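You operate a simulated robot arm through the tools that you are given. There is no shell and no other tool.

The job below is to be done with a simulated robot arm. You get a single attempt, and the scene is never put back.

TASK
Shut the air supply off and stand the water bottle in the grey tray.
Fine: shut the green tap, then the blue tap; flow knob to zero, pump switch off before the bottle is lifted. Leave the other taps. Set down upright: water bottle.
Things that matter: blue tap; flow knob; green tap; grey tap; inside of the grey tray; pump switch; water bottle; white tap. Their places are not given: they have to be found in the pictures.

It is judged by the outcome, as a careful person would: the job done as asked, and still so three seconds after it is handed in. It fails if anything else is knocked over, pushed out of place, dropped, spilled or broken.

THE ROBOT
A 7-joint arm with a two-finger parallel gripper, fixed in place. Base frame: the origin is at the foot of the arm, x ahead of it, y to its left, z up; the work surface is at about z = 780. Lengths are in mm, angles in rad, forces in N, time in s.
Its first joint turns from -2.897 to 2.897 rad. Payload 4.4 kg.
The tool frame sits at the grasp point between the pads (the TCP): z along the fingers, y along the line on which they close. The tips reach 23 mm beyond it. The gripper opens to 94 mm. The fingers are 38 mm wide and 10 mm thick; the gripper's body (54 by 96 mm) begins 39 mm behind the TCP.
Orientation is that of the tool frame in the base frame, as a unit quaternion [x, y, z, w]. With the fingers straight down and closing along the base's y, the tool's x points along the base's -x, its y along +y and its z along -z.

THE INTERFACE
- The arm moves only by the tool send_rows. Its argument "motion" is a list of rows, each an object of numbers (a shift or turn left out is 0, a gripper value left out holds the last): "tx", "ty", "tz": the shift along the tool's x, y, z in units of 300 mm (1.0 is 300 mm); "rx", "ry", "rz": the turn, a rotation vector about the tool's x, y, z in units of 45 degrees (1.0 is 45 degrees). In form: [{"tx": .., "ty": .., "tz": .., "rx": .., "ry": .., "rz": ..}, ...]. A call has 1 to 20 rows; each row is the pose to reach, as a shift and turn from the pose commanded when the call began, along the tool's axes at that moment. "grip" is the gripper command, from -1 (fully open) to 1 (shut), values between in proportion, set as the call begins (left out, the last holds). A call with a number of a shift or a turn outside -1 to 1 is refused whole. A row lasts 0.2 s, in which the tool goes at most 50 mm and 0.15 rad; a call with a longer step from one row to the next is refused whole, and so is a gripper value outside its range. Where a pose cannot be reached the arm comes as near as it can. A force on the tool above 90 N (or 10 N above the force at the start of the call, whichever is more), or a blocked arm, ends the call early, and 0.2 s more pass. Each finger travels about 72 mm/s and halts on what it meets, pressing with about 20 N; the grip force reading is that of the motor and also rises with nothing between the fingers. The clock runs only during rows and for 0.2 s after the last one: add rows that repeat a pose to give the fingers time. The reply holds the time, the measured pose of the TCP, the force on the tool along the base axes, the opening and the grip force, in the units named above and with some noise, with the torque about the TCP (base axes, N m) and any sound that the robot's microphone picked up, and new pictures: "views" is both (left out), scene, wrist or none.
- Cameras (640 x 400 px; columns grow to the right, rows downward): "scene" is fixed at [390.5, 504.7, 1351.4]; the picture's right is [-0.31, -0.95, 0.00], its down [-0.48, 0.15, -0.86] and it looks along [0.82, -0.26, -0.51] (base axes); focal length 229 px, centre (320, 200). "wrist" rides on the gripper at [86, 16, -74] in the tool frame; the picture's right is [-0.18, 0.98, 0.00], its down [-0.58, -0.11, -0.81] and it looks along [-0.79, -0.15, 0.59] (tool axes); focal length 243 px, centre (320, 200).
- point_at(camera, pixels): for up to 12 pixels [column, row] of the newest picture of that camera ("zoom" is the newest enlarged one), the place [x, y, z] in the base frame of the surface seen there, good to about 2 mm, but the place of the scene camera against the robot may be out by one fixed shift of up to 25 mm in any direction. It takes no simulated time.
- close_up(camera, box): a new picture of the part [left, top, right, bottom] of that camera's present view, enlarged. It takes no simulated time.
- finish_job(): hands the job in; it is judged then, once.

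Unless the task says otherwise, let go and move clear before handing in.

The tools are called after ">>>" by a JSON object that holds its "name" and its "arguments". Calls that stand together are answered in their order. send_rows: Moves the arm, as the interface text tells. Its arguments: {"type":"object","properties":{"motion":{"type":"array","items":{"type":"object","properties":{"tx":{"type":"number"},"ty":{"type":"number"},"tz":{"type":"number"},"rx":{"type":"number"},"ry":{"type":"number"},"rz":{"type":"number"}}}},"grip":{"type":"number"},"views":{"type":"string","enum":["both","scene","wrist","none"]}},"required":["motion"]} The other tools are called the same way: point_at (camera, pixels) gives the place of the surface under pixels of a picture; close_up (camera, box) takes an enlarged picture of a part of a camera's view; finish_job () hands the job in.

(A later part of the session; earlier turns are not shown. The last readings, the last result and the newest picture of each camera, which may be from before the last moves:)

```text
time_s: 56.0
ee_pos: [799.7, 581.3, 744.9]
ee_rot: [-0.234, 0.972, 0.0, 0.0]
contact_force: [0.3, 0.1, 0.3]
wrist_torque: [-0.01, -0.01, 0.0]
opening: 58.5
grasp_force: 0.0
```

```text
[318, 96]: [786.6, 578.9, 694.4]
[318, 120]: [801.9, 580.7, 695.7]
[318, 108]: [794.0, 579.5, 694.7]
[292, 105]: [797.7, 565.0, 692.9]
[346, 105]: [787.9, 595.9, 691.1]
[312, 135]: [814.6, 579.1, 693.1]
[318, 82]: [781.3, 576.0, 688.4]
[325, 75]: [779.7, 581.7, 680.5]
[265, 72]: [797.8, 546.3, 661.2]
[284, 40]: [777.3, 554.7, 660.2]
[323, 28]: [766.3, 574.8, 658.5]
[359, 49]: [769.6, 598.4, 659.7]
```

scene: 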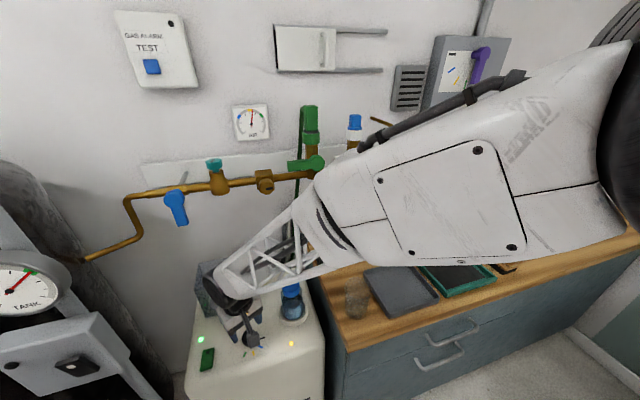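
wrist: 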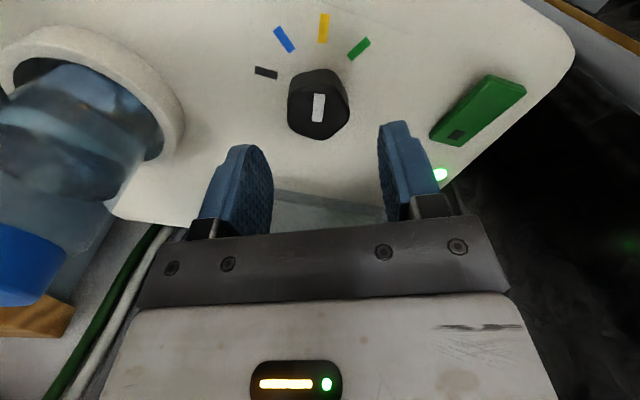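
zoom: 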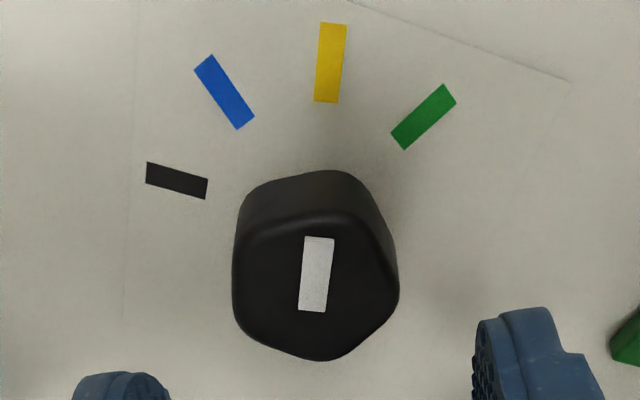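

Knob centre is (798, 580), index about −175°, black at −90°. I'll descend around it to z≈687 and grip it.

>>> {"name": "send_rows", "arguments": {"views": "none", "motion": [{"tz": 0.1, "tx": 0.006}, {"tz": 0.193, "tx": 0.006}, {"tz": 0.193, "tx": 0.006}]}}

>>> {"name": "send_rows", "arguments": {"grip": 1, "motion": [{"tz": 0}, {"tz": 0}, {"tz": 0}]}}

```text
time_s: 56.8
ee_pos: [798.1, 578.3, 685.9]
ee_rot: [-0.234, 0.972, 0.0, 0.0]
contact_force: [-0.8, -0.2, 0.5]
wrist_torque: [0.02, 0.02, -0.03]
opening: 58.5
grasp_force: 0.1
```

```text
time_s: 57.6
ee_pos: [799.1, 579.3, 686.7]
ee_rot: [-0.234, 0.972, 0.0, 0.0]
contact_force: [-6.2, 16.4, -5.5]
wrist_torque: [0.0, -0.52, 0.03]
opening: 39.5
grasp_force: 45.5
```

scene: 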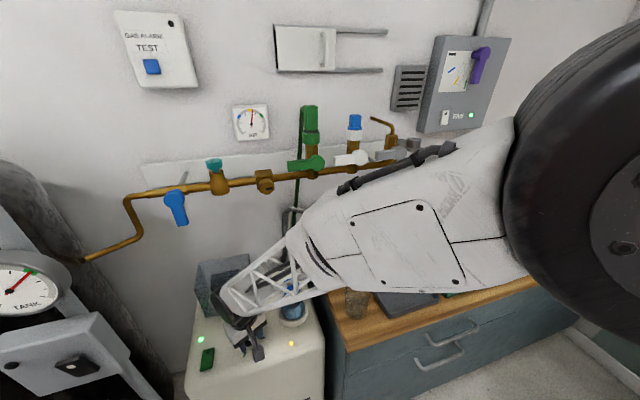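
wrist: 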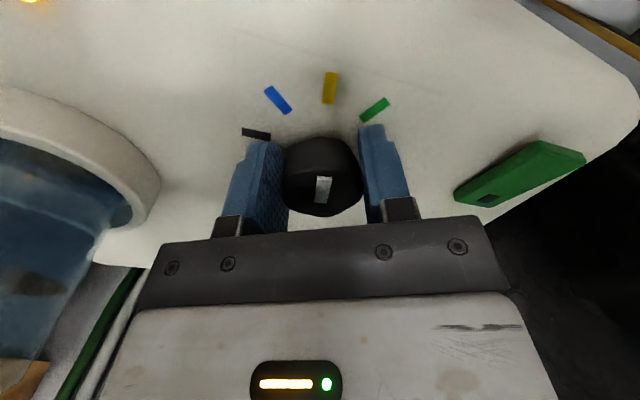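

The knob is gripped (39.5 mm). A full 80° turn would swing the wrist camera close to the bottle, so I'll ratchet in two turns of about 40°. First turn now.

>>> {"name": "send_rows", "arguments": {"motion": [{"rz": -0.15}, {"rz": -0.3}, {"rz": -0.45}, {"rz": -0.6}, {"rz": -0.75}, {"rz": -0.89}, {"rz": -0.89}]}}

>>> {"name": "close_up", "arguments": {"camera": "wrist", "box": [220, 50, 420, 230]}}

```text
time_s: 59.2
ee_pos: [800.1, 579.9, 684.7]
ee_rot: [-0.552, 0.834, -0.001, 0.001]
contact_force: [66.6, -20.3, -4.2]
wrist_torque: [-0.69, 0.23, -0.1]
opening: 39.4
grasp_force: 45.4
```

scene: 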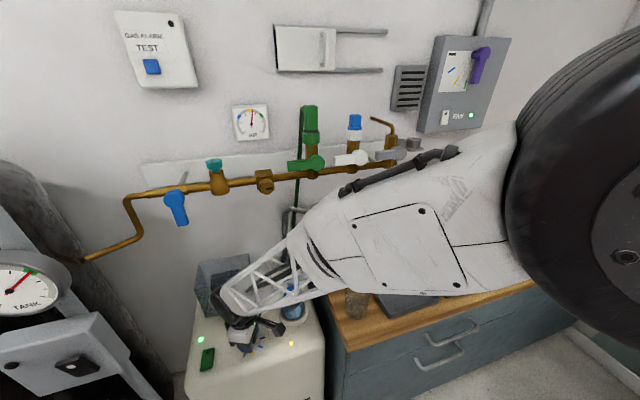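
wrist: 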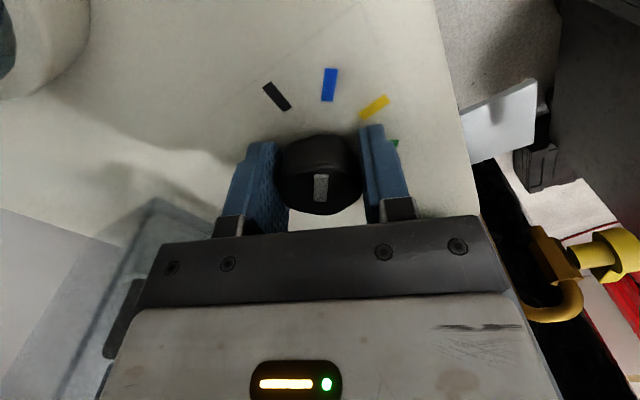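

```text
2.22 times, centred on (320, 140) of wrist
```

zoom: 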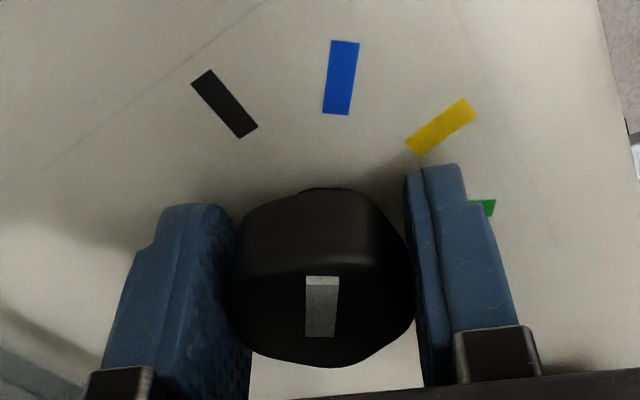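

The knob followed 40° and the index now points at blue. I'll release, lift, turn back 40° and regrip.

>>> {"name": "send_rows", "arguments": {"grip": -0.25, "views": "none", "motion": [{"tz": 0}, {"tz": 0}]}}

>>> {"name": "send_rows", "arguments": {"motion": [{"tz": -0.12}, {"tz": -0.2, "rz": 0.15}, {"tz": -0.2, "rz": 0.3}, {"tz": -0.2, "rz": 0.45}, {"tz": -0.2, "rz": 0.6}, {"tz": -0.2, "rz": 0.75}, {"tz": -0.2, "rz": 0.89}, {"tz": -0.2, "rz": 0.89}]}}

>>> {"name": "close_up", "arguments": {"camera": "wrist", "box": [240, 5, 400, 155]}}

```text
time_s: 59.8
ee_pos: [796.6, 581.0, 684.4]
ee_rot: [-0.553, 0.833, 0.001, 0.0]
contact_force: [-0.5, 0.3, -0.1]
wrist_torque: [0.0, -0.02, -0.02]
opening: 59.0
grasp_force: 0.0
```

```text
time_s: 61.6
ee_pos: [798.3, 580.5, 746.4]
ee_rot: [-0.232, 0.973, -0.001, 0.0]
contact_force: [0.5, -0.4, 0.7]
wrist_torque: [-0.02, -0.01, 0.02]
opening: 58.9
grasp_force: 0.0
```

scene: 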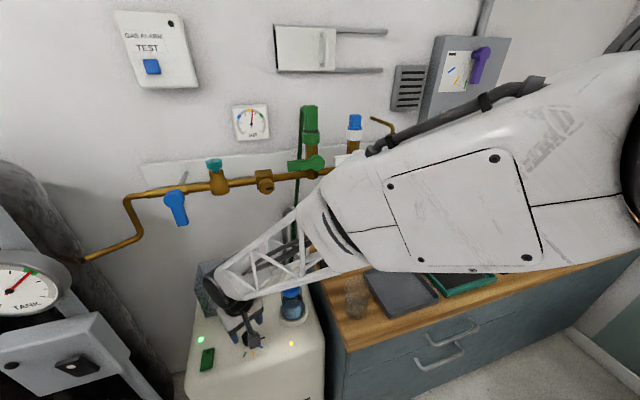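
wrist: 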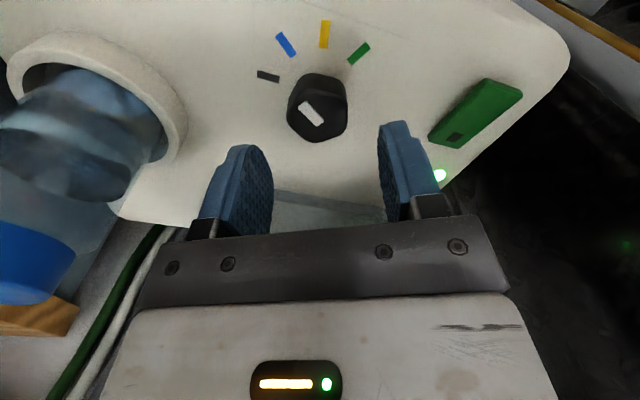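

```text
2.67 times, centred on (320, 80) of wrist
```

zoom: 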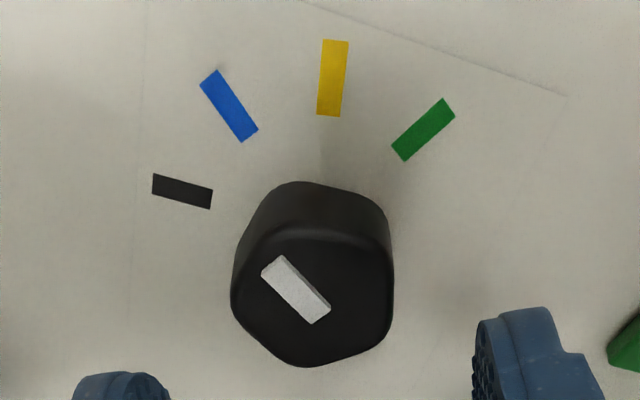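

The index has turned well. I'll measure its present angle against the black mark.

>>> {"name": "point_at", "arguments": {"camera": "wrist", "pixels": [[303, 105], [318, 121], [310, 113], [268, 76], [285, 45], [325, 34], [293, 118], [346, 110], [315, 140]]}}

```text
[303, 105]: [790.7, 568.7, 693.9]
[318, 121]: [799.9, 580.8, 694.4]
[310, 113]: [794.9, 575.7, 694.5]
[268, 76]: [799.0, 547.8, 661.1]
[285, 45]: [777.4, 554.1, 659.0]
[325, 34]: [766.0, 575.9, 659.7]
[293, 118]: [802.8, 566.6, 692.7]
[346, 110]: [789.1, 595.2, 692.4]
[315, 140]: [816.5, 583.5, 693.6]
```

Index is at −127° (blue) and black is at −89°, so 38° remain. I'll descend, regrip and turn 40°.

>>> {"name": "send_rows", "arguments": {"views": "none", "motion": [{"tz": 0.1, "tx": -0.0045, "ty": -0.004}, {"tz": 0.197, "tx": -0.0045, "ty": -0.004}, {"tz": 0.197, "tx": -0.0045, "ty": -0.004}]}}

>>> {"name": "send_rows", "arguments": {"grip": 1, "views": "none", "motion": [{"tz": 0}, {"tz": 0}, {"tz": 0}]}}

>>> {"name": "send_rows", "arguments": {"motion": [{"rz": -0.15}, {"rz": -0.3}, {"rz": -0.45}, {"rz": -0.6}, {"rz": -0.75}, {"rz": -0.87}, {"rz": -0.87}]}}

```text
time_s: 62.4
ee_pos: [798.3, 582.0, 686.8]
ee_rot: [-0.233, 0.972, -0.001, 0.0]
contact_force: [0.5, -0.3, -0.4]
wrist_torque: [0.0, 0.0, -0.01]
opening: 58.7
grasp_force: 0.0
```

```text
time_s: 63.2
ee_pos: [799.3, 579.8, 688.3]
ee_rot: [-0.231, 0.973, 0.0, 0.0]
contact_force: [17.9, -30.4, -0.8]
wrist_torque: [-0.18, -0.4, -0.03]
opening: 39.3
grasp_force: 44.6
```

```text
time_s: 64.8
ee_pos: [799.7, 579.7, 687.4]
ee_rot: [-0.546, 0.838, -0.001, 0.0]
contact_force: [38.2, -36.4, 10.2]
wrist_torque: [0.07, -0.02, -0.67]
opening: 39.8
grasp_force: 45.3
```

scene: 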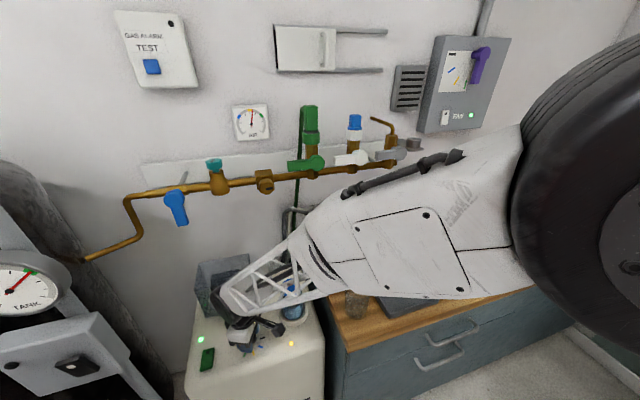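
wrist: 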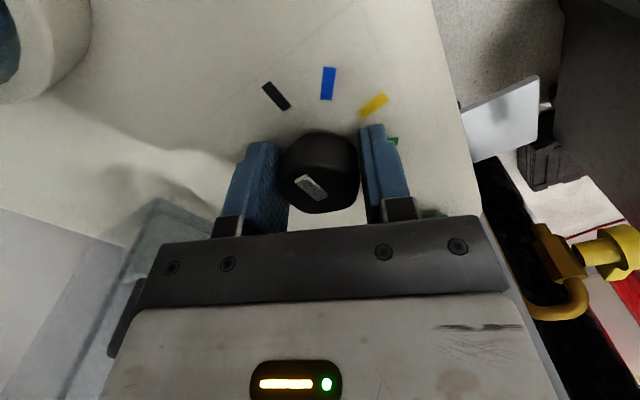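

The torque about z rose to −0.67 N·m, which suggests the zero stop. I'll release, lift, turn back, and check the index.

>>> {"name": "send_rows", "arguments": {"grip": -0.25, "views": "none", "motion": [{"tz": 0}, {"tz": 0}]}}

>>> {"name": "send_rows", "arguments": {"motion": [{"tz": -0.12}, {"tz": -0.2, "rz": 0.15}, {"tz": -0.2, "rz": 0.3}, {"tz": -0.2, "rz": 0.45}, {"tz": -0.2, "rz": 0.6}, {"tz": -0.2, "rz": 0.75}, {"tz": -0.2, "rz": 0.87}, {"tz": -0.2, "rz": 0.87}]}}

>>> {"name": "close_up", "arguments": {"camera": "wrist", "box": [240, 5, 400, 155]}}

```text
time_s: 65.4
ee_pos: [798.5, 580.5, 685.7]
ee_rot: [-0.546, 0.838, 0.0, 0.0]
contact_force: [0.2, 0.1, -0.2]
wrist_torque: [0.01, 0.0, -0.03]
opening: 58.7
grasp_force: 0.0
```

```text
time_s: 67.2
ee_pos: [799.3, 580.9, 746.7]
ee_rot: [-0.232, 0.973, 0.0, 0.0]
contact_force: [0.6, 0.6, 0.5]
wrist_torque: [-0.02, -0.02, -0.01]
opening: 58.6
grasp_force: 0.1
```

scene: 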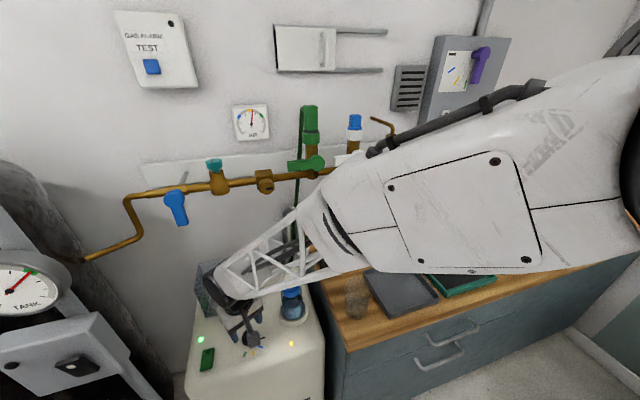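
wrist: 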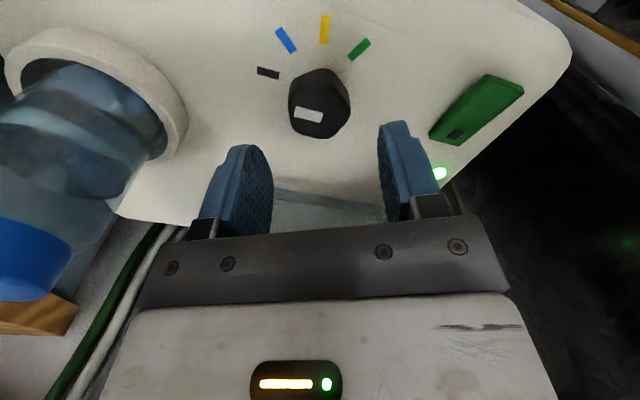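

```text
2.67 times, centred on (320, 80) of wrist
```

zoom: 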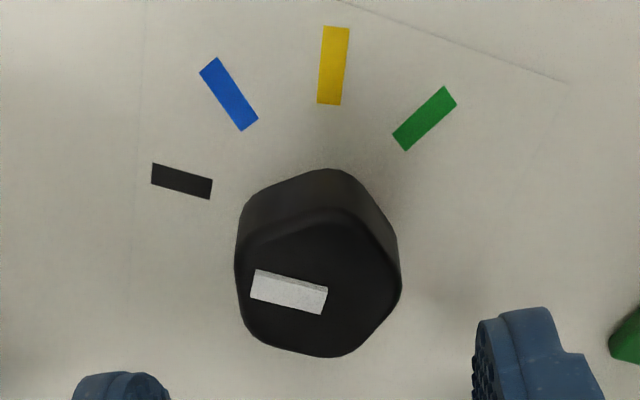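

The white index is now parallel to and pointing at the black mark, so flow is at zero. Next I'll close the fingers and move above the near end of the green rocker at about (757, 691).

>>> {"name": "send_rows", "arguments": {"grip": 1, "motion": [{"tx": -0.014, "ty": 0.13}, {"tx": -0.028, "ty": 0.26}, {"tx": -0.042, "ty": 0.39}, {"tx": -0.042, "ty": 0.39}, {"tx": -0.042, "ty": 0.39}]}}

>>> {"name": "close_up", "arguments": {"camera": "wrist", "box": [220, 30, 420, 170]}}

```text
time_s: 68.4
ee_pos: [756.0, 691.8, 745.8]
ee_rot: [-0.233, 0.972, 0.0, 0.001]
contact_force: [-0.1, 0.0, -0.5]
wrist_torque: [0.01, 0.0, 0.01]
opening: 0.2
grasp_force: 20.3
```

scene: 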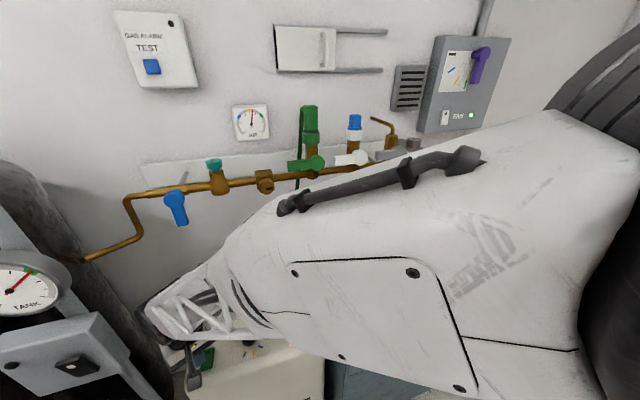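
wrist: 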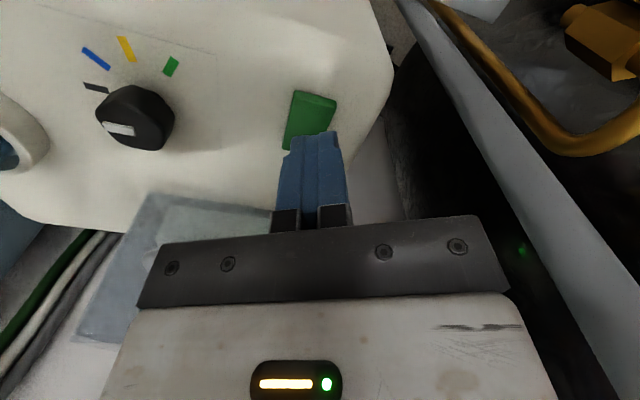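

```text
2.86 times, centred on (320, 100) of wrist
```

zoom: 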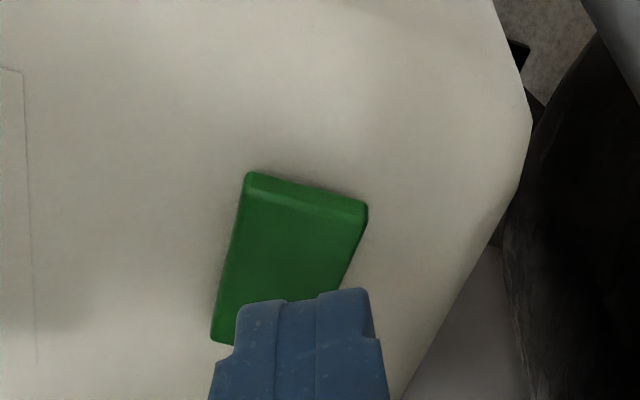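

>>> {"name": "point_at", "arguments": {"camera": "wrist", "pixels": [[296, 93], [333, 103], [315, 99], [312, 110], [306, 125], [292, 140], [288, 148], [330, 108], [280, 120], [318, 92]]}}

```text
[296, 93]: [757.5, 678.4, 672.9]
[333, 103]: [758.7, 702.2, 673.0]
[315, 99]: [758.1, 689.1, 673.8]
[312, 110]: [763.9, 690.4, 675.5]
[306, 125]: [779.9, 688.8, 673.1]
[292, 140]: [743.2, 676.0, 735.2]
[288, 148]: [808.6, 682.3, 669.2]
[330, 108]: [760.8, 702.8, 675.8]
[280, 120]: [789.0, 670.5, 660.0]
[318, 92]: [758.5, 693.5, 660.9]
```

The rocker spans x 757–810 with its near end raised (z≈676). I'll shift 8 mm toward −x so the tip bears only on the near edge, then press down in small steps.

>>> {"name": "send_rows", "arguments": {"views": "wrist", "motion": [{"tx": 0.024, "ty": 0.012, "tz": 0.07}, {"tx": 0.024, "ty": 0.012, "tz": 0.13}, {"tx": 0.024, "ty": 0.012, "tz": 0.145}, {"tx": 0.024, "ty": 0.012, "tz": 0.158}, {"tx": 0.024, "ty": 0.012, "tz": 0.17}, {"tx": 0.024, "ty": 0.012, "tz": 0.18}]}}

```text
time_s: 69.8
ee_pos: [749.3, 690.6, 694.0]
ee_rot: [-0.234, 0.972, 0.0, 0.0]
contact_force: [-0.1, 0.1, 0.7]
wrist_torque: [0.01, -0.01, 0.0]
opening: 0.1
grasp_force: 20.0
```

wrist: 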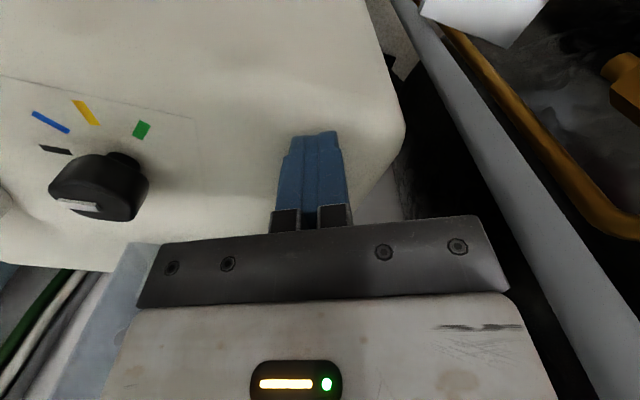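

No force yet with the tip at z≈671. I'll press a few millimetres further.

>>> {"name": "send_rows", "arguments": {"views": "scene", "motion": [{"tz": 0.007}, {"tz": 0.014}, {"tz": 0.018}, {"tz": 0.018}]}}

>>> {"name": "close_up", "arguments": {"camera": "scene", "box": [130, 300, 290, 400]}}

```text
time_s: 70.6
ee_pos: [749.0, 691.6, 693.7]
ee_rot: [-0.234, 0.972, 0.001, 0.001]
contact_force: [-10.7, -7.1, 14.7]
wrist_torque: [-0.21, -0.09, -0.17]
opening: 0.0
grasp_force: 19.7
stopped in row 3: the force on the tool passed its limit at 94 N (the readings are from after the stop); the commanded pose is now the measured one
```

scene: 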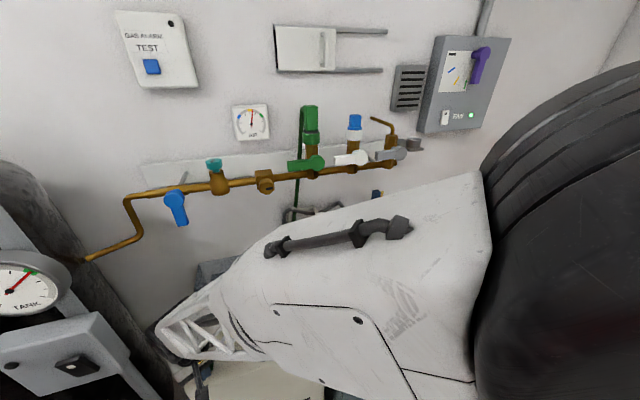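

```text
4.00 times, centred on (210, 350) of scene
```

zoom: 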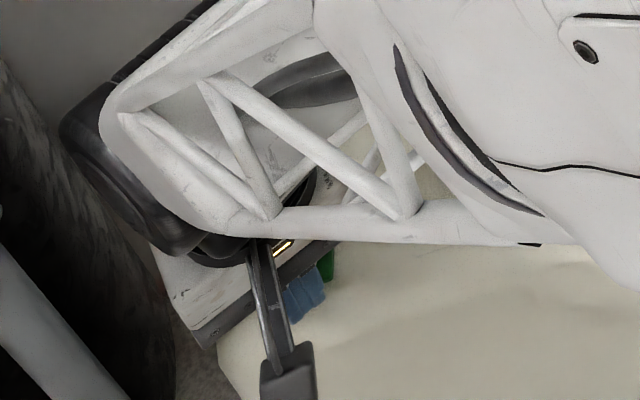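

It hit a hard limit at 94 N, so the rocker is bottomed. I'll lift off and check the rocker tilt and the lamp.

>>> {"name": "send_rows", "arguments": {"views": "none", "motion": [{"tz": -0.1}, {"tz": -0.25}, {"tz": -0.4, "tx": 0.1}, {"tz": -0.5, "tx": 0.2}]}}

>>> {"name": "send_rows", "arguments": {"motion": [{"tx": 0.12, "ty": -0.05, "tz": -0.06}, {"tx": 0.24, "ty": -0.1, "tz": -0.12}, {"tx": 0.24, "ty": -0.1, "tz": -0.12}]}}

>>> {"name": "close_up", "arguments": {"camera": "scene", "box": [180, 310, 310, 400]}}

```text
refused: row 3 steps farther than a row can; nothing moved
```

```text
time_s: 71.4
ee_pos: [696.7, 631.0, 726.1]
ee_rot: [-0.233, 0.972, 0.0, 0.001]
contact_force: [0.1, -0.4, -0.5]
wrist_torque: [0.01, -0.03, 0.0]
opening: 0.2
grasp_force: 19.9
```

scene: 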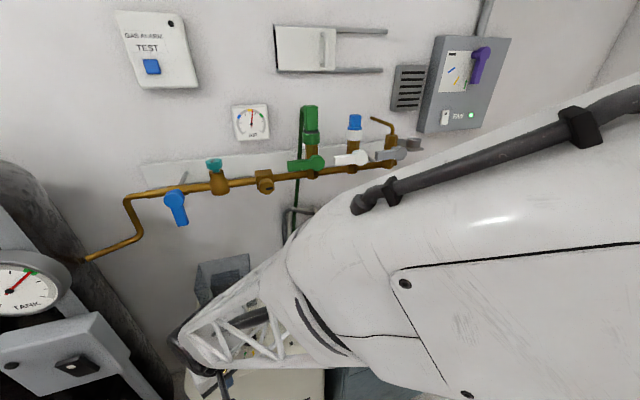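
wrist: 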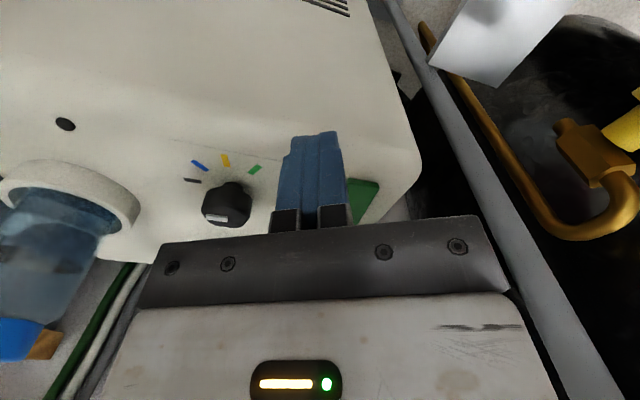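

```text
4.44 times, centred on (245, 355) of scene
```

zoom: 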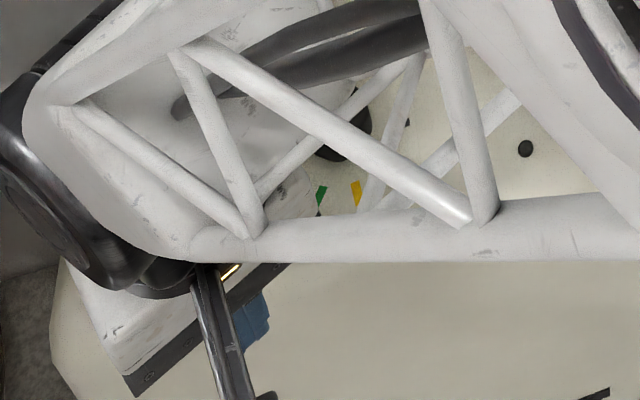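

The amber lamp has gone dark (wrist (65,124)). I'll rise further back for a clear view of the rocker and the green lamp.

>>> {"name": "send_rows", "arguments": {"grip": -1, "motion": [{"tz": -0.15}, {"tz": -0.3, "tx": 0.03}, {"tz": -0.45, "tx": 0.06}, {"tz": -0.6, "tx": 0.1}, {"tz": -0.75, "tx": 0.12}, {"tz": -0.75, "tx": 0.12}]}}

>>> {"name": "close_up", "arguments": {"camera": "wrist", "box": [180, 20, 420, 170]}}

```text
time_s: 72.8
ee_pos: [666.2, 613.0, 953.1]
ee_rot: [-0.233, 0.972, 0.001, 0.002]
contact_force: [-0.1, 0.0, 0.2]
wrist_torque: [0.03, -0.01, -0.01]
opening: 94.0
grasp_force: 0.1
```

scene: 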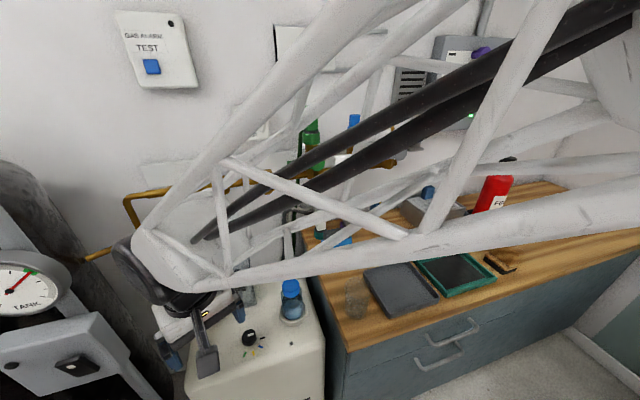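
wrist: 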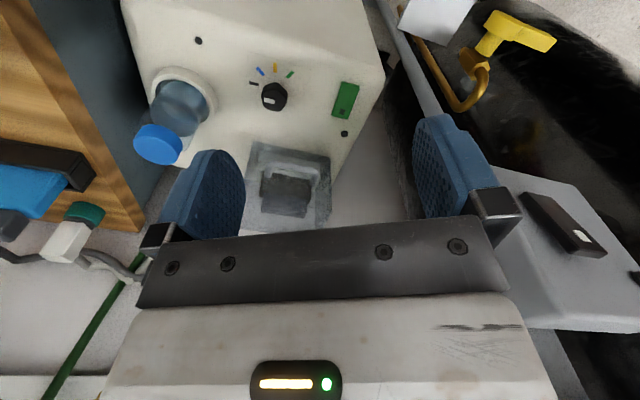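

```text
2.67 times, centred on (300, 95) of wrist
```

zoom: 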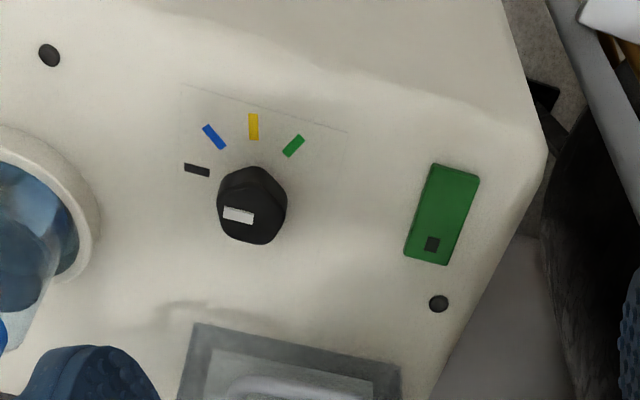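

The rocker is flipped and both pump lamps are dark, so the pump is off with the knob at zero. Now I'll move to view the bottle.

>>> {"name": "send_rows", "arguments": {"motion": [{"tx": 0.036, "ty": -0.134, "tz": 0.044}, {"tx": 0.073, "ty": -0.268, "tz": 0.088}, {"tx": 0.11, "ty": -0.4, "tz": 0.13}, {"tx": 0.146, "ty": -0.535, "tz": 0.177}, {"tx": 0.146, "ty": -0.535, "tz": 0.177}]}}

>>> {"name": "close_up", "arguments": {"camera": "wrist", "box": [220, 20, 420, 170]}}

```text
time_s: 74.0
ee_pos: [700.3, 449.6, 898.2]
ee_rot: [-0.234, 0.972, 0.001, 0.001]
contact_force: [0.2, 0.1, 0.1]
wrist_torque: [-0.01, 0.01, 0.0]
opening: 94.1
grasp_force: 0.1
```

scene: 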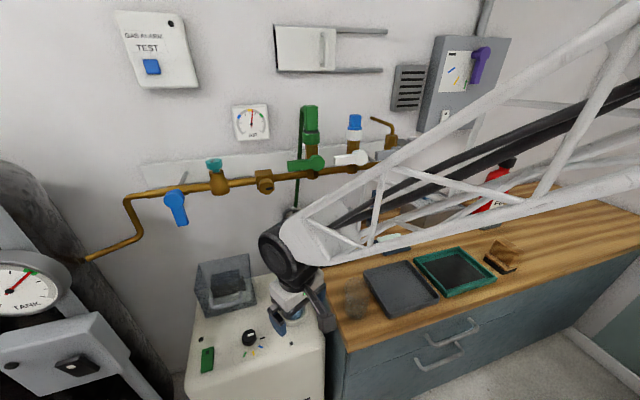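
wrist: 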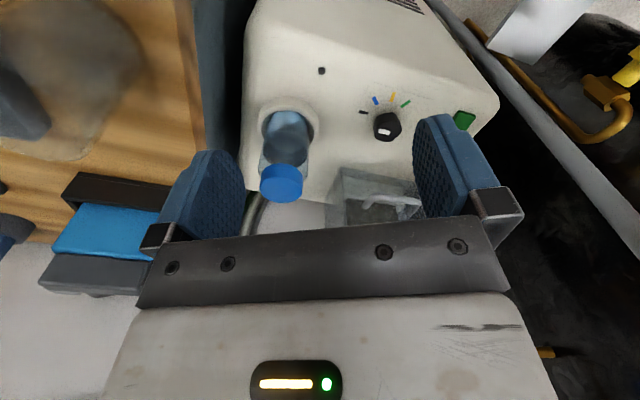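

```text
2.67 times, centred on (320, 95) of wrist
```

zoom: 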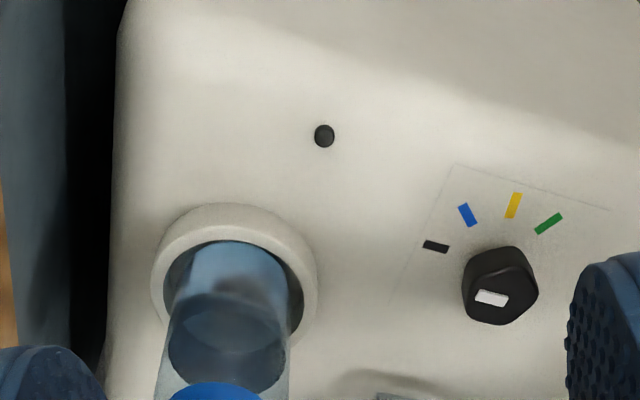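

The bottle sits in its ring with the blue cap at (282,182). I'll measure its cap, body and ring.

>>> {"name": "point_at", "arguments": {"camera": "wrist", "pixels": [[262, 182], [302, 182], [282, 168], [282, 190], [282, 175], [265, 150], [308, 150], [286, 140], [260, 125], [317, 125], [290, 97], [282, 198]]}}

>>> {"name": "close_up", "arguments": {"camera": "wrist", "box": [240, 80, 340, 220]}}

>>> {"name": "point_at", "arguments": {"camera": "wrist", "pixels": [[70, 80], [100, 30], [100, 130], [130, 80], [40, 60], [20, 100], [150, 150]]}}

```text
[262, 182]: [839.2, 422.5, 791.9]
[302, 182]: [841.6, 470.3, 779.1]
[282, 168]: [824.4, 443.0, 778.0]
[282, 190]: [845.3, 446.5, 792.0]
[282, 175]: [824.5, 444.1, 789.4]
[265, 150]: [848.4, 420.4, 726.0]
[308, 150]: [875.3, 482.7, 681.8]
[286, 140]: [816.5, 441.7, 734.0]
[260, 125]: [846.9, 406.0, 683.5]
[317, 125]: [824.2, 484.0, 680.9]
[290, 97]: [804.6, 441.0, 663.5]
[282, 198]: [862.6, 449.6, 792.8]
```

```text
2.86 times, centred on (290, 150) of wrist
```

zoom: 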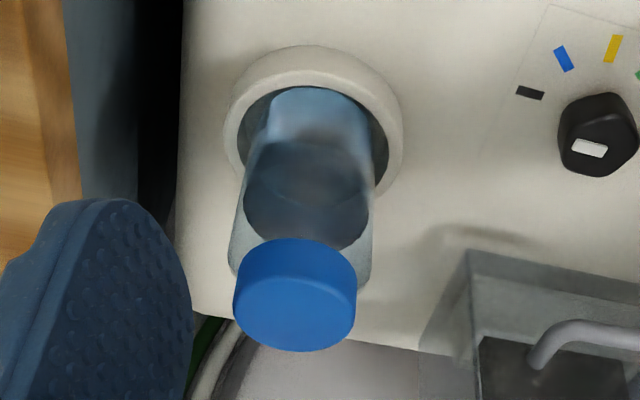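

```text
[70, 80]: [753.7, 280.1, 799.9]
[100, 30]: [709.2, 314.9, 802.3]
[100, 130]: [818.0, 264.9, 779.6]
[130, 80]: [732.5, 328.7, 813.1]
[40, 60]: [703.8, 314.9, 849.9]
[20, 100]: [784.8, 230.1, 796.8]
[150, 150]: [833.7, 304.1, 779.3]
```

The bottle axis is near (845, 447), cap top z≈792, body about 57 mm wide, ring top z≈683. I'll go above it with the gripper wide open.

>>> {"name": "send_rows", "arguments": {"motion": [{"tx": -0.106, "ty": -0.057, "tz": 0.04}, {"tx": -0.212, "ty": -0.115, "tz": 0.08}, {"tx": -0.32, "ty": -0.172, "tz": 0.12}, {"tx": -0.425, "ty": -0.229, "tz": 0.16}, {"tx": -0.425, "ty": -0.229, "tz": 0.16}]}}

>>> {"name": "close_up", "arguments": {"camera": "wrist", "box": [200, 60, 440, 240]}}

>>> {"name": "close_up", "arguments": {"camera": "scene", "box": [230, 220, 380, 350]}}

```text
time_s: 75.2
ee_pos: [847.8, 446.3, 849.7]
ee_rot: [-0.233, 0.972, 0.0, 0.001]
contact_force: [-0.8, 0.1, 0.3]
wrist_torque: [-0.03, -0.01, 0.0]
opening: 93.8
grasp_force: 0.0
```

scene: 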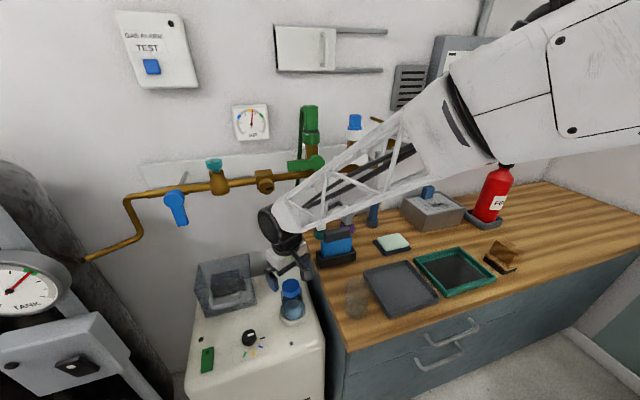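
wrist: 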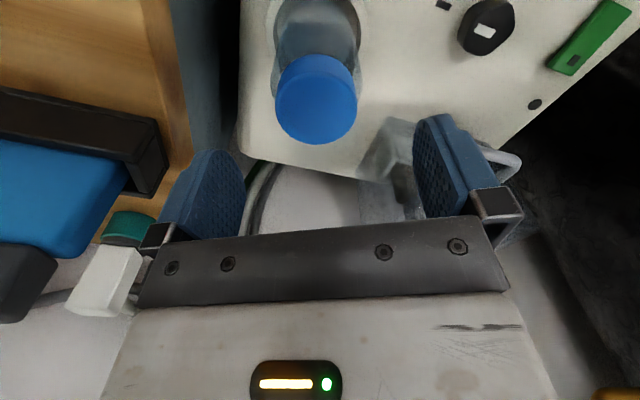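

```text
2.22 times, centred on (320, 150) of wrist
```

zoom: 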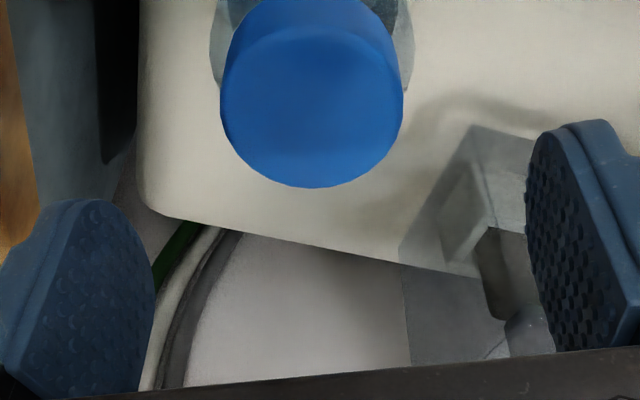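

```text
3.08 times, centred on (305, 285) of scene
```

zoom: 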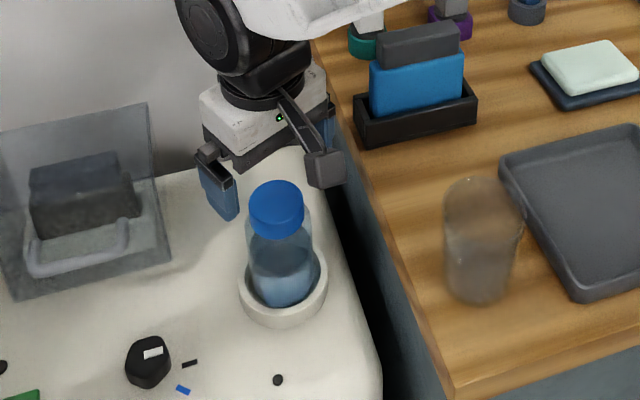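

>>> {"name": "point_at", "arguments": {"camera": "wrist", "pixels": [[317, 108], [285, 108], [350, 108], [317, 80], [317, 135], [317, 141], [317, 75], [300, 60], [278, 60], [357, 60]]}}

```text
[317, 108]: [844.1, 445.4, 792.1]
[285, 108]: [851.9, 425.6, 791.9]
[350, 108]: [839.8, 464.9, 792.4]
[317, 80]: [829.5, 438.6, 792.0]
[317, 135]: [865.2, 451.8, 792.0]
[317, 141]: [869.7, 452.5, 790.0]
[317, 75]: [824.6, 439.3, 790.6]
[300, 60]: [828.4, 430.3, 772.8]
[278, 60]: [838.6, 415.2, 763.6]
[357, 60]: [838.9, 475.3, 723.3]
```

The cap axis is at (846.5, 445.5) and the TCP is at (847.8, 446.3), so it's well centred. I'll descend to z≈762 and close on the bottle body.

>>> {"name": "send_rows", "arguments": {"views": "none", "motion": [{"tz": 0.1, "tx": 0.004}, {"tz": 0.2, "tx": 0.004}, {"tz": 0.26, "tx": 0.004}, {"tz": 0.292, "tx": 0.004}, {"tz": 0.292, "tx": 0.004}]}}

>>> {"name": "send_rows", "arguments": {"grip": 1, "motion": [{"tz": 0}, {"tz": 0}, {"tz": 0}, {"tz": 0}]}}

>>> {"name": "close_up", "arguments": {"camera": "scene", "box": [230, 220, 380, 350]}}

```text
time_s: 76.4
ee_pos: [844.5, 447.9, 762.1]
ee_rot: [-0.234, 0.972, -0.001, 0.001]
contact_force: [0.2, 0.2, -0.1]
wrist_torque: [-0.01, 0.0, -0.01]
opening: 93.9
grasp_force: 0.0
```

```text
time_s: 77.4
ee_pos: [844.9, 447.6, 762.3]
ee_rot: [-0.234, 0.972, 0.0, 0.001]
contact_force: [1.7, 0.9, 2.0]
wrist_torque: [-0.13, -0.13, 0.02]
opening: 63.2
grasp_force: 20.1
```

scene: 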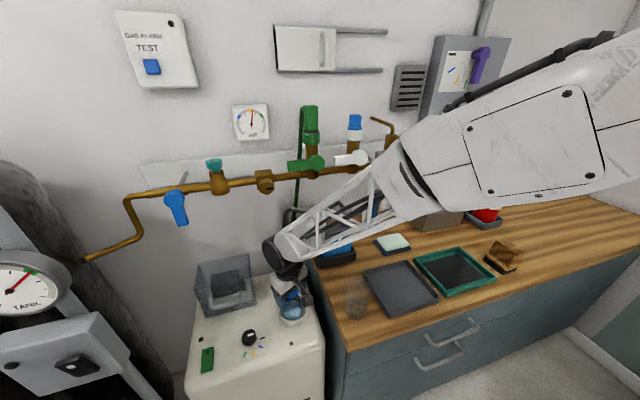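
wrist: 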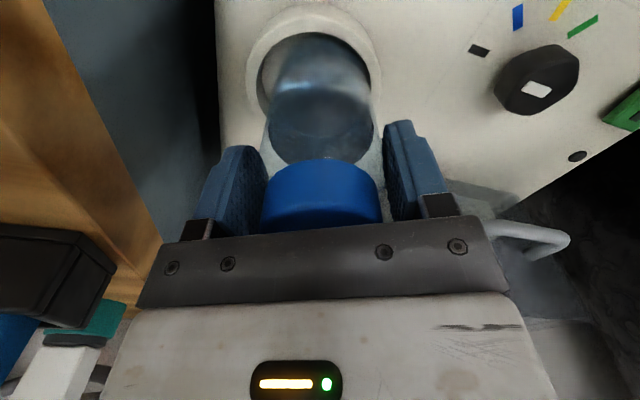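

```text
3.08 times, centred on (305, 285) of scene
```

zoom: 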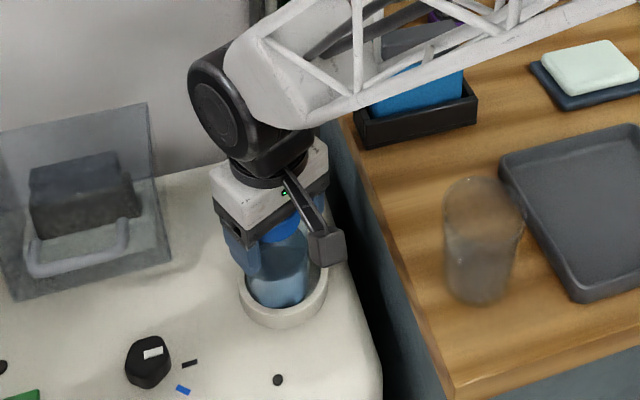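

The pads hold the body at 63.2 mm. I'll lift straight up gently, clear of the ring.

>>> {"name": "send_rows", "arguments": {"motion": [{"tz": -0.03}, {"tz": -0.07}, {"tz": -0.11}, {"tz": -0.15}, {"tz": -0.19}, {"tz": -0.19}]}}

```text
time_s: 78.8
ee_pos: [844.0, 448.3, 820.9]
ee_rot: [-0.234, 0.972, 0.0, 0.0]
contact_force: [-0.4, -0.5, -2.3]
wrist_torque: [0.0, -0.01, -0.03]
opening: 63.7
grasp_force: 19.9
```

scene: 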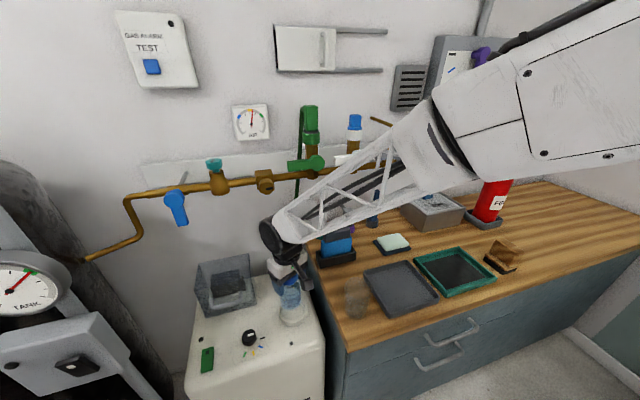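
wrist: 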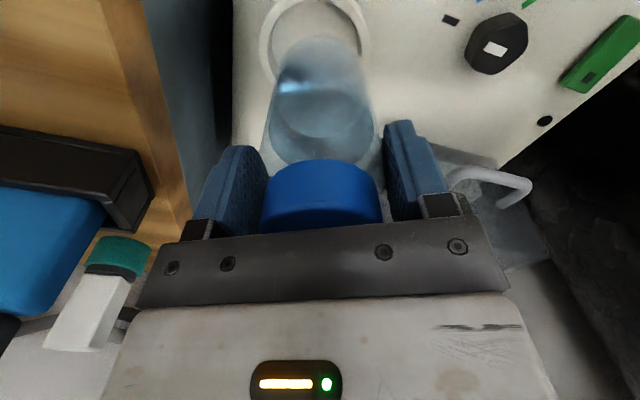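

The bottle is up and holding (about 2.3 N). I'll raise it well above the glass and the bench items.

>>> {"name": "send_rows", "arguments": {"views": "none", "motion": [{"tz": -0.06}, {"tz": -0.15}, {"tz": -0.25}, {"tz": -0.35}, {"tz": -0.45}, {"tz": -0.53}, {"tz": -0.58}, {"tz": -0.6}]}}

>>> {"name": "send_rows", "arguments": {"motion": [{"tx": 0.04}, {"tx": 0.1, "ty": -0.04}, {"tx": 0.18, "ty": -0.1}, {"tx": 0.26, "ty": -0.16}, {"tx": 0.33, "ty": -0.22}, {"tx": 0.38, "ty": -0.25}, {"tx": 0.4, "ty": -0.26}, {"tx": 0.4, "ty": -0.26}]}}

```text
time_s: 80.6
ee_pos: [843.2, 447.4, 999.9]
ee_rot: [-0.234, 0.972, 0.0, 0.0]
contact_force: [-0.5, 0.2, -1.5]
wrist_torque: [-0.01, 0.02, 0.01]
opening: 63.2
grasp_force: 19.7
```

```text
time_s: 82.4
ee_pos: [772.0, 323.8, 999.4]
ee_rot: [-0.233, 0.972, 0.0, 0.001]
contact_force: [0.3, -0.3, -2.2]
wrist_torque: [-0.01, -0.01, 0.03]
opening: 63.2
grasp_force: 20.0
```

scene: 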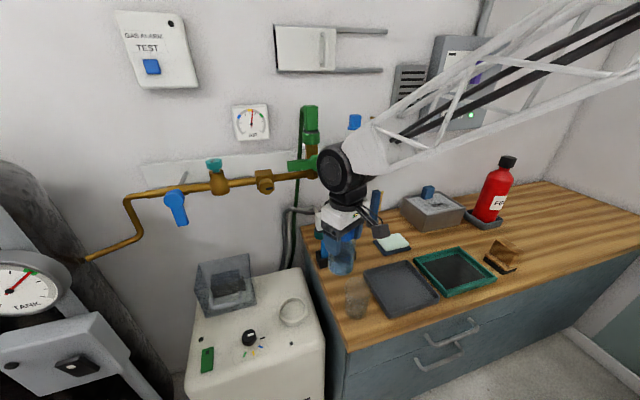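
wrist: 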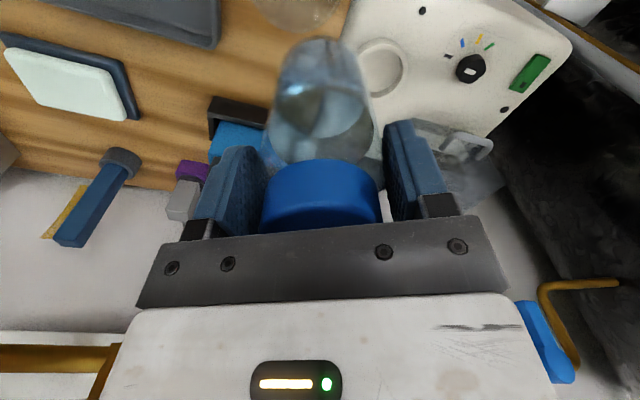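

The bottle is at about z 900 at its base. The tray is visible in the scene view, so I'll re-measure its inside and the glass.

>>> {"name": "close_up", "arguments": {"camera": "scene", "box": [330, 240, 450, 330]}}

>>> {"name": "point_at", "arguments": {"camera": "scene", "pixels": [[371, 273], [408, 265], [433, 296], [400, 310], [388, 290], [400, 285], [357, 280], [352, 316], [348, 295], [367, 295]]}}

>>> {"name": "point_at", "arguments": {"camera": "wrist", "pixels": [[140, 20], [215, 40], [205, 10], [100, 8], [300, 10], [180, 35]]}}

```text
4.44 times, centred on (390, 285) of scene
```

zoom: 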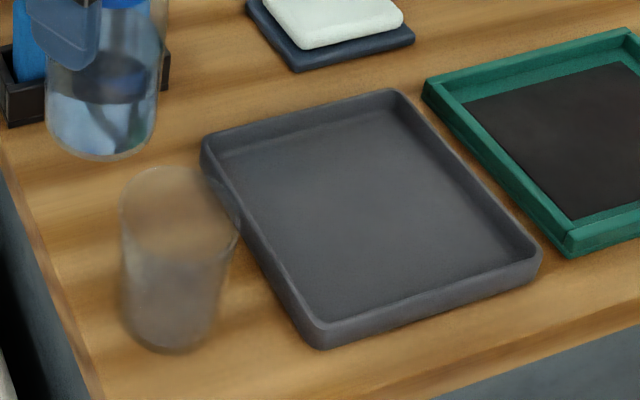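

```text
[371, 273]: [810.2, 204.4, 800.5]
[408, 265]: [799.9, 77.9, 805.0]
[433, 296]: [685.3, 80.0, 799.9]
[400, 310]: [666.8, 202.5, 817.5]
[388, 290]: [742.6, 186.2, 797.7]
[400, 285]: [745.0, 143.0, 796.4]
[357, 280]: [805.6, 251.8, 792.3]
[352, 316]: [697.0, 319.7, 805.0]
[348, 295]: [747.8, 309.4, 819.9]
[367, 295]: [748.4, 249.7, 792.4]
```

```text
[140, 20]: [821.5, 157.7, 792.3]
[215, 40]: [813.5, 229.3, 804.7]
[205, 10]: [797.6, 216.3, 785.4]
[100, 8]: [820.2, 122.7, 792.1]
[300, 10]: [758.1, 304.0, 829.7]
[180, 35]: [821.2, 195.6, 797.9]
```

Tray floor is z≈785, with its centre about (745, 138) and the glass well to the left. I'll carry the bottle over the tray centre, slightly higher for clearance.

>>> {"name": "send_rows", "arguments": {"motion": [{"tz": -0.06}, {"tz": -0.1, "tx": 0.03, "ty": -0.04}, {"tz": -0.1, "tx": 0.1, "ty": -0.14}, {"tz": -0.1, "tx": 0.17, "ty": -0.25}, {"tz": -0.1, "tx": 0.25, "ty": -0.36}, {"tz": -0.1, "tx": 0.32, "ty": -0.45}, {"tz": -0.1, "tx": 0.355, "ty": -0.505}, {"tz": -0.1, "tx": 0.367, "ty": -0.52}, {"tz": -0.1, "tx": 0.367, "ty": -0.52}]}}

```text
time_s: 84.4
ee_pos: [745.5, 134.1, 1030.2]
ee_rot: [-0.233, 0.972, 0.0, 0.001]
contact_force: [-0.1, -0.8, -2.5]
wrist_torque: [-0.02, 0.0, -0.01]
opening: 63.3
grasp_force: 20.2
```

scene: 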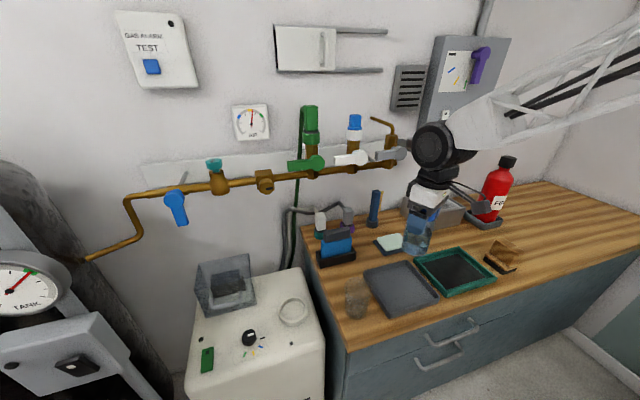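
wrist: 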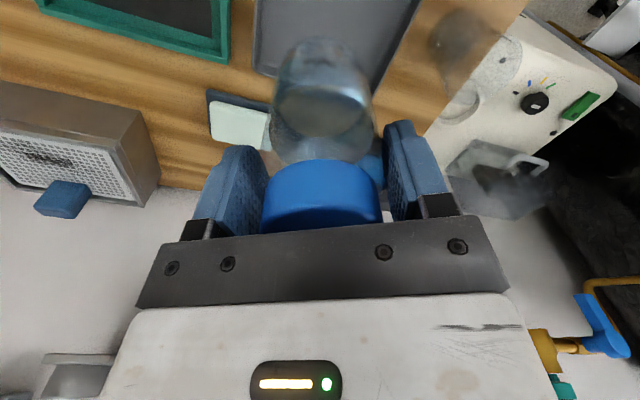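

Over the tray, with the glass well away at wrist (455,40). I'll lower to about z 905 and then feel for contact.

>>> {"name": "send_rows", "arguments": {"motion": [{"tz": 0.06}, {"tz": 0.15}, {"tz": 0.24}, {"tz": 0.32}, {"tz": 0.39}, {"tz": 0.415}, {"tz": 0.415}]}}

>>> {"name": "close_up", "arguments": {"camera": "scene", "box": [330, 190, 480, 320]}}

```text
time_s: 86.0
ee_pos: [745.0, 136.8, 905.5]
ee_rot: [-0.234, 0.972, 0.0, 0.001]
contact_force: [-0.5, -0.5, -2.1]
wrist_torque: [-0.02, 0.01, 0.03]
opening: 63.4
grasp_force: 20.2
```

scene: 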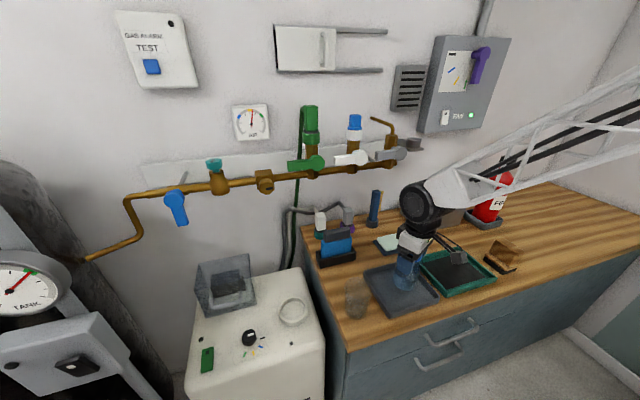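
wrist: 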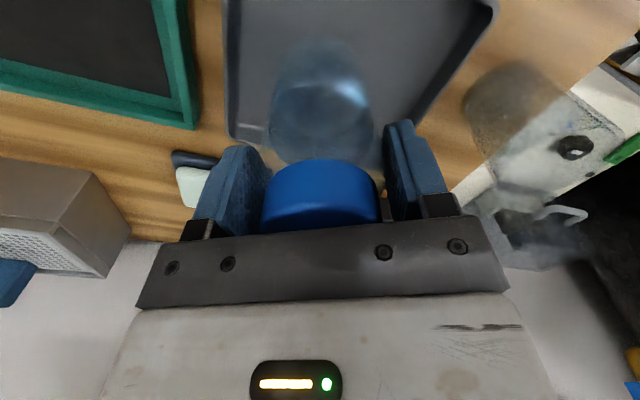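

```text
3.08 times, centred on (405, 255) of scene
```

zoom: 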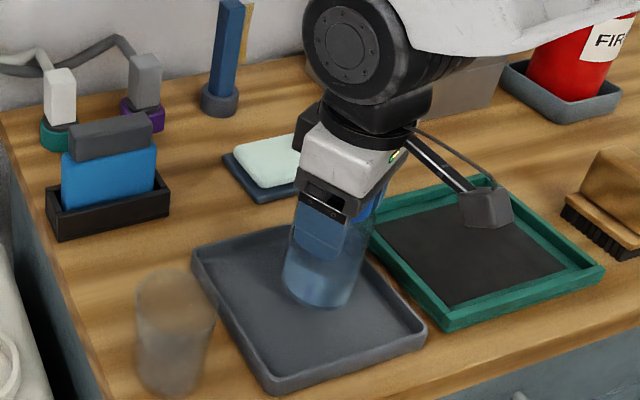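

The bottle is centred over the tray. I'll lower slowly.

>>> {"name": "send_rows", "arguments": {"views": "none", "motion": [{"tz": 0.015}, {"tz": 0.03}, {"tz": 0.042}, {"tz": 0.048}, {"tz": 0.048}]}}

>>> {"name": "send_rows", "arguments": {"views": "none", "motion": [{"tz": 0.005}, {"tz": 0.01}, {"tz": 0.01}]}}

```text
time_s: 87.2
ee_pos: [746.7, 135.4, 890.0]
ee_rot: [-0.234, 0.972, 0.0, 0.001]
contact_force: [-0.1, 0.1, -2.0]
wrist_torque: [0.01, -0.02, -0.02]
opening: 63.1
grasp_force: 20.1
```

```text
time_s: 88.0
ee_pos: [744.6, 134.7, 887.2]
ee_rot: [-0.233, 0.972, 0.0, 0.0]
contact_force: [0.0, -0.3, -3.3]
wrist_torque: [0.0, 0.04, 0.0]
opening: 63.1
grasp_force: 20.2
```

>>> {"name": "send_rows", "arguments": {"views": "none", "motion": [{"tz": 0.004}, {"tz": 0.008}, {"tz": 0.008}]}}

```text
time_s: 88.8
ee_pos: [745.1, 135.5, 886.1]
ee_rot: [-0.233, 0.972, 0.0, 0.001]
contact_force: [0.3, -0.3, -2.7]
wrist_torque: [-0.05, 0.01, 0.06]
opening: 63.4
grasp_force: 20.2
```

The reading still shows the bottle's weight hanging (−2.7 N), so there is no contact yet. I'll continue in small steps.

>>> {"name": "send_rows", "arguments": {"views": "none", "motion": [{"tz": 0.004}, {"tz": 0.008}, {"tz": 0.008}]}}

>>> {"name": "close_up", "arguments": {"camera": "scene", "box": [370, 230, 440, 320]}}

```text
time_s: 89.6
ee_pos: [745.4, 135.8, 883.5]
ee_rot: [-0.234, 0.972, 0.001, 0.001]
contact_force: [-0.1, 0.4, -2.6]
wrist_torque: [0.02, 0.01, -0.03]
opening: 63.4
grasp_force: 19.8
```

```text
4.44 times, centred on (405, 275) of scene
```

zoom: 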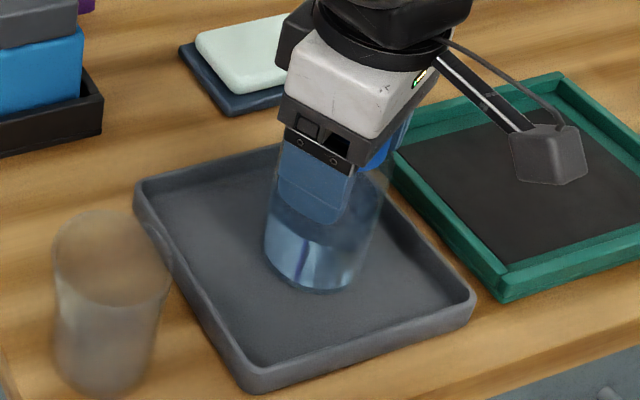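

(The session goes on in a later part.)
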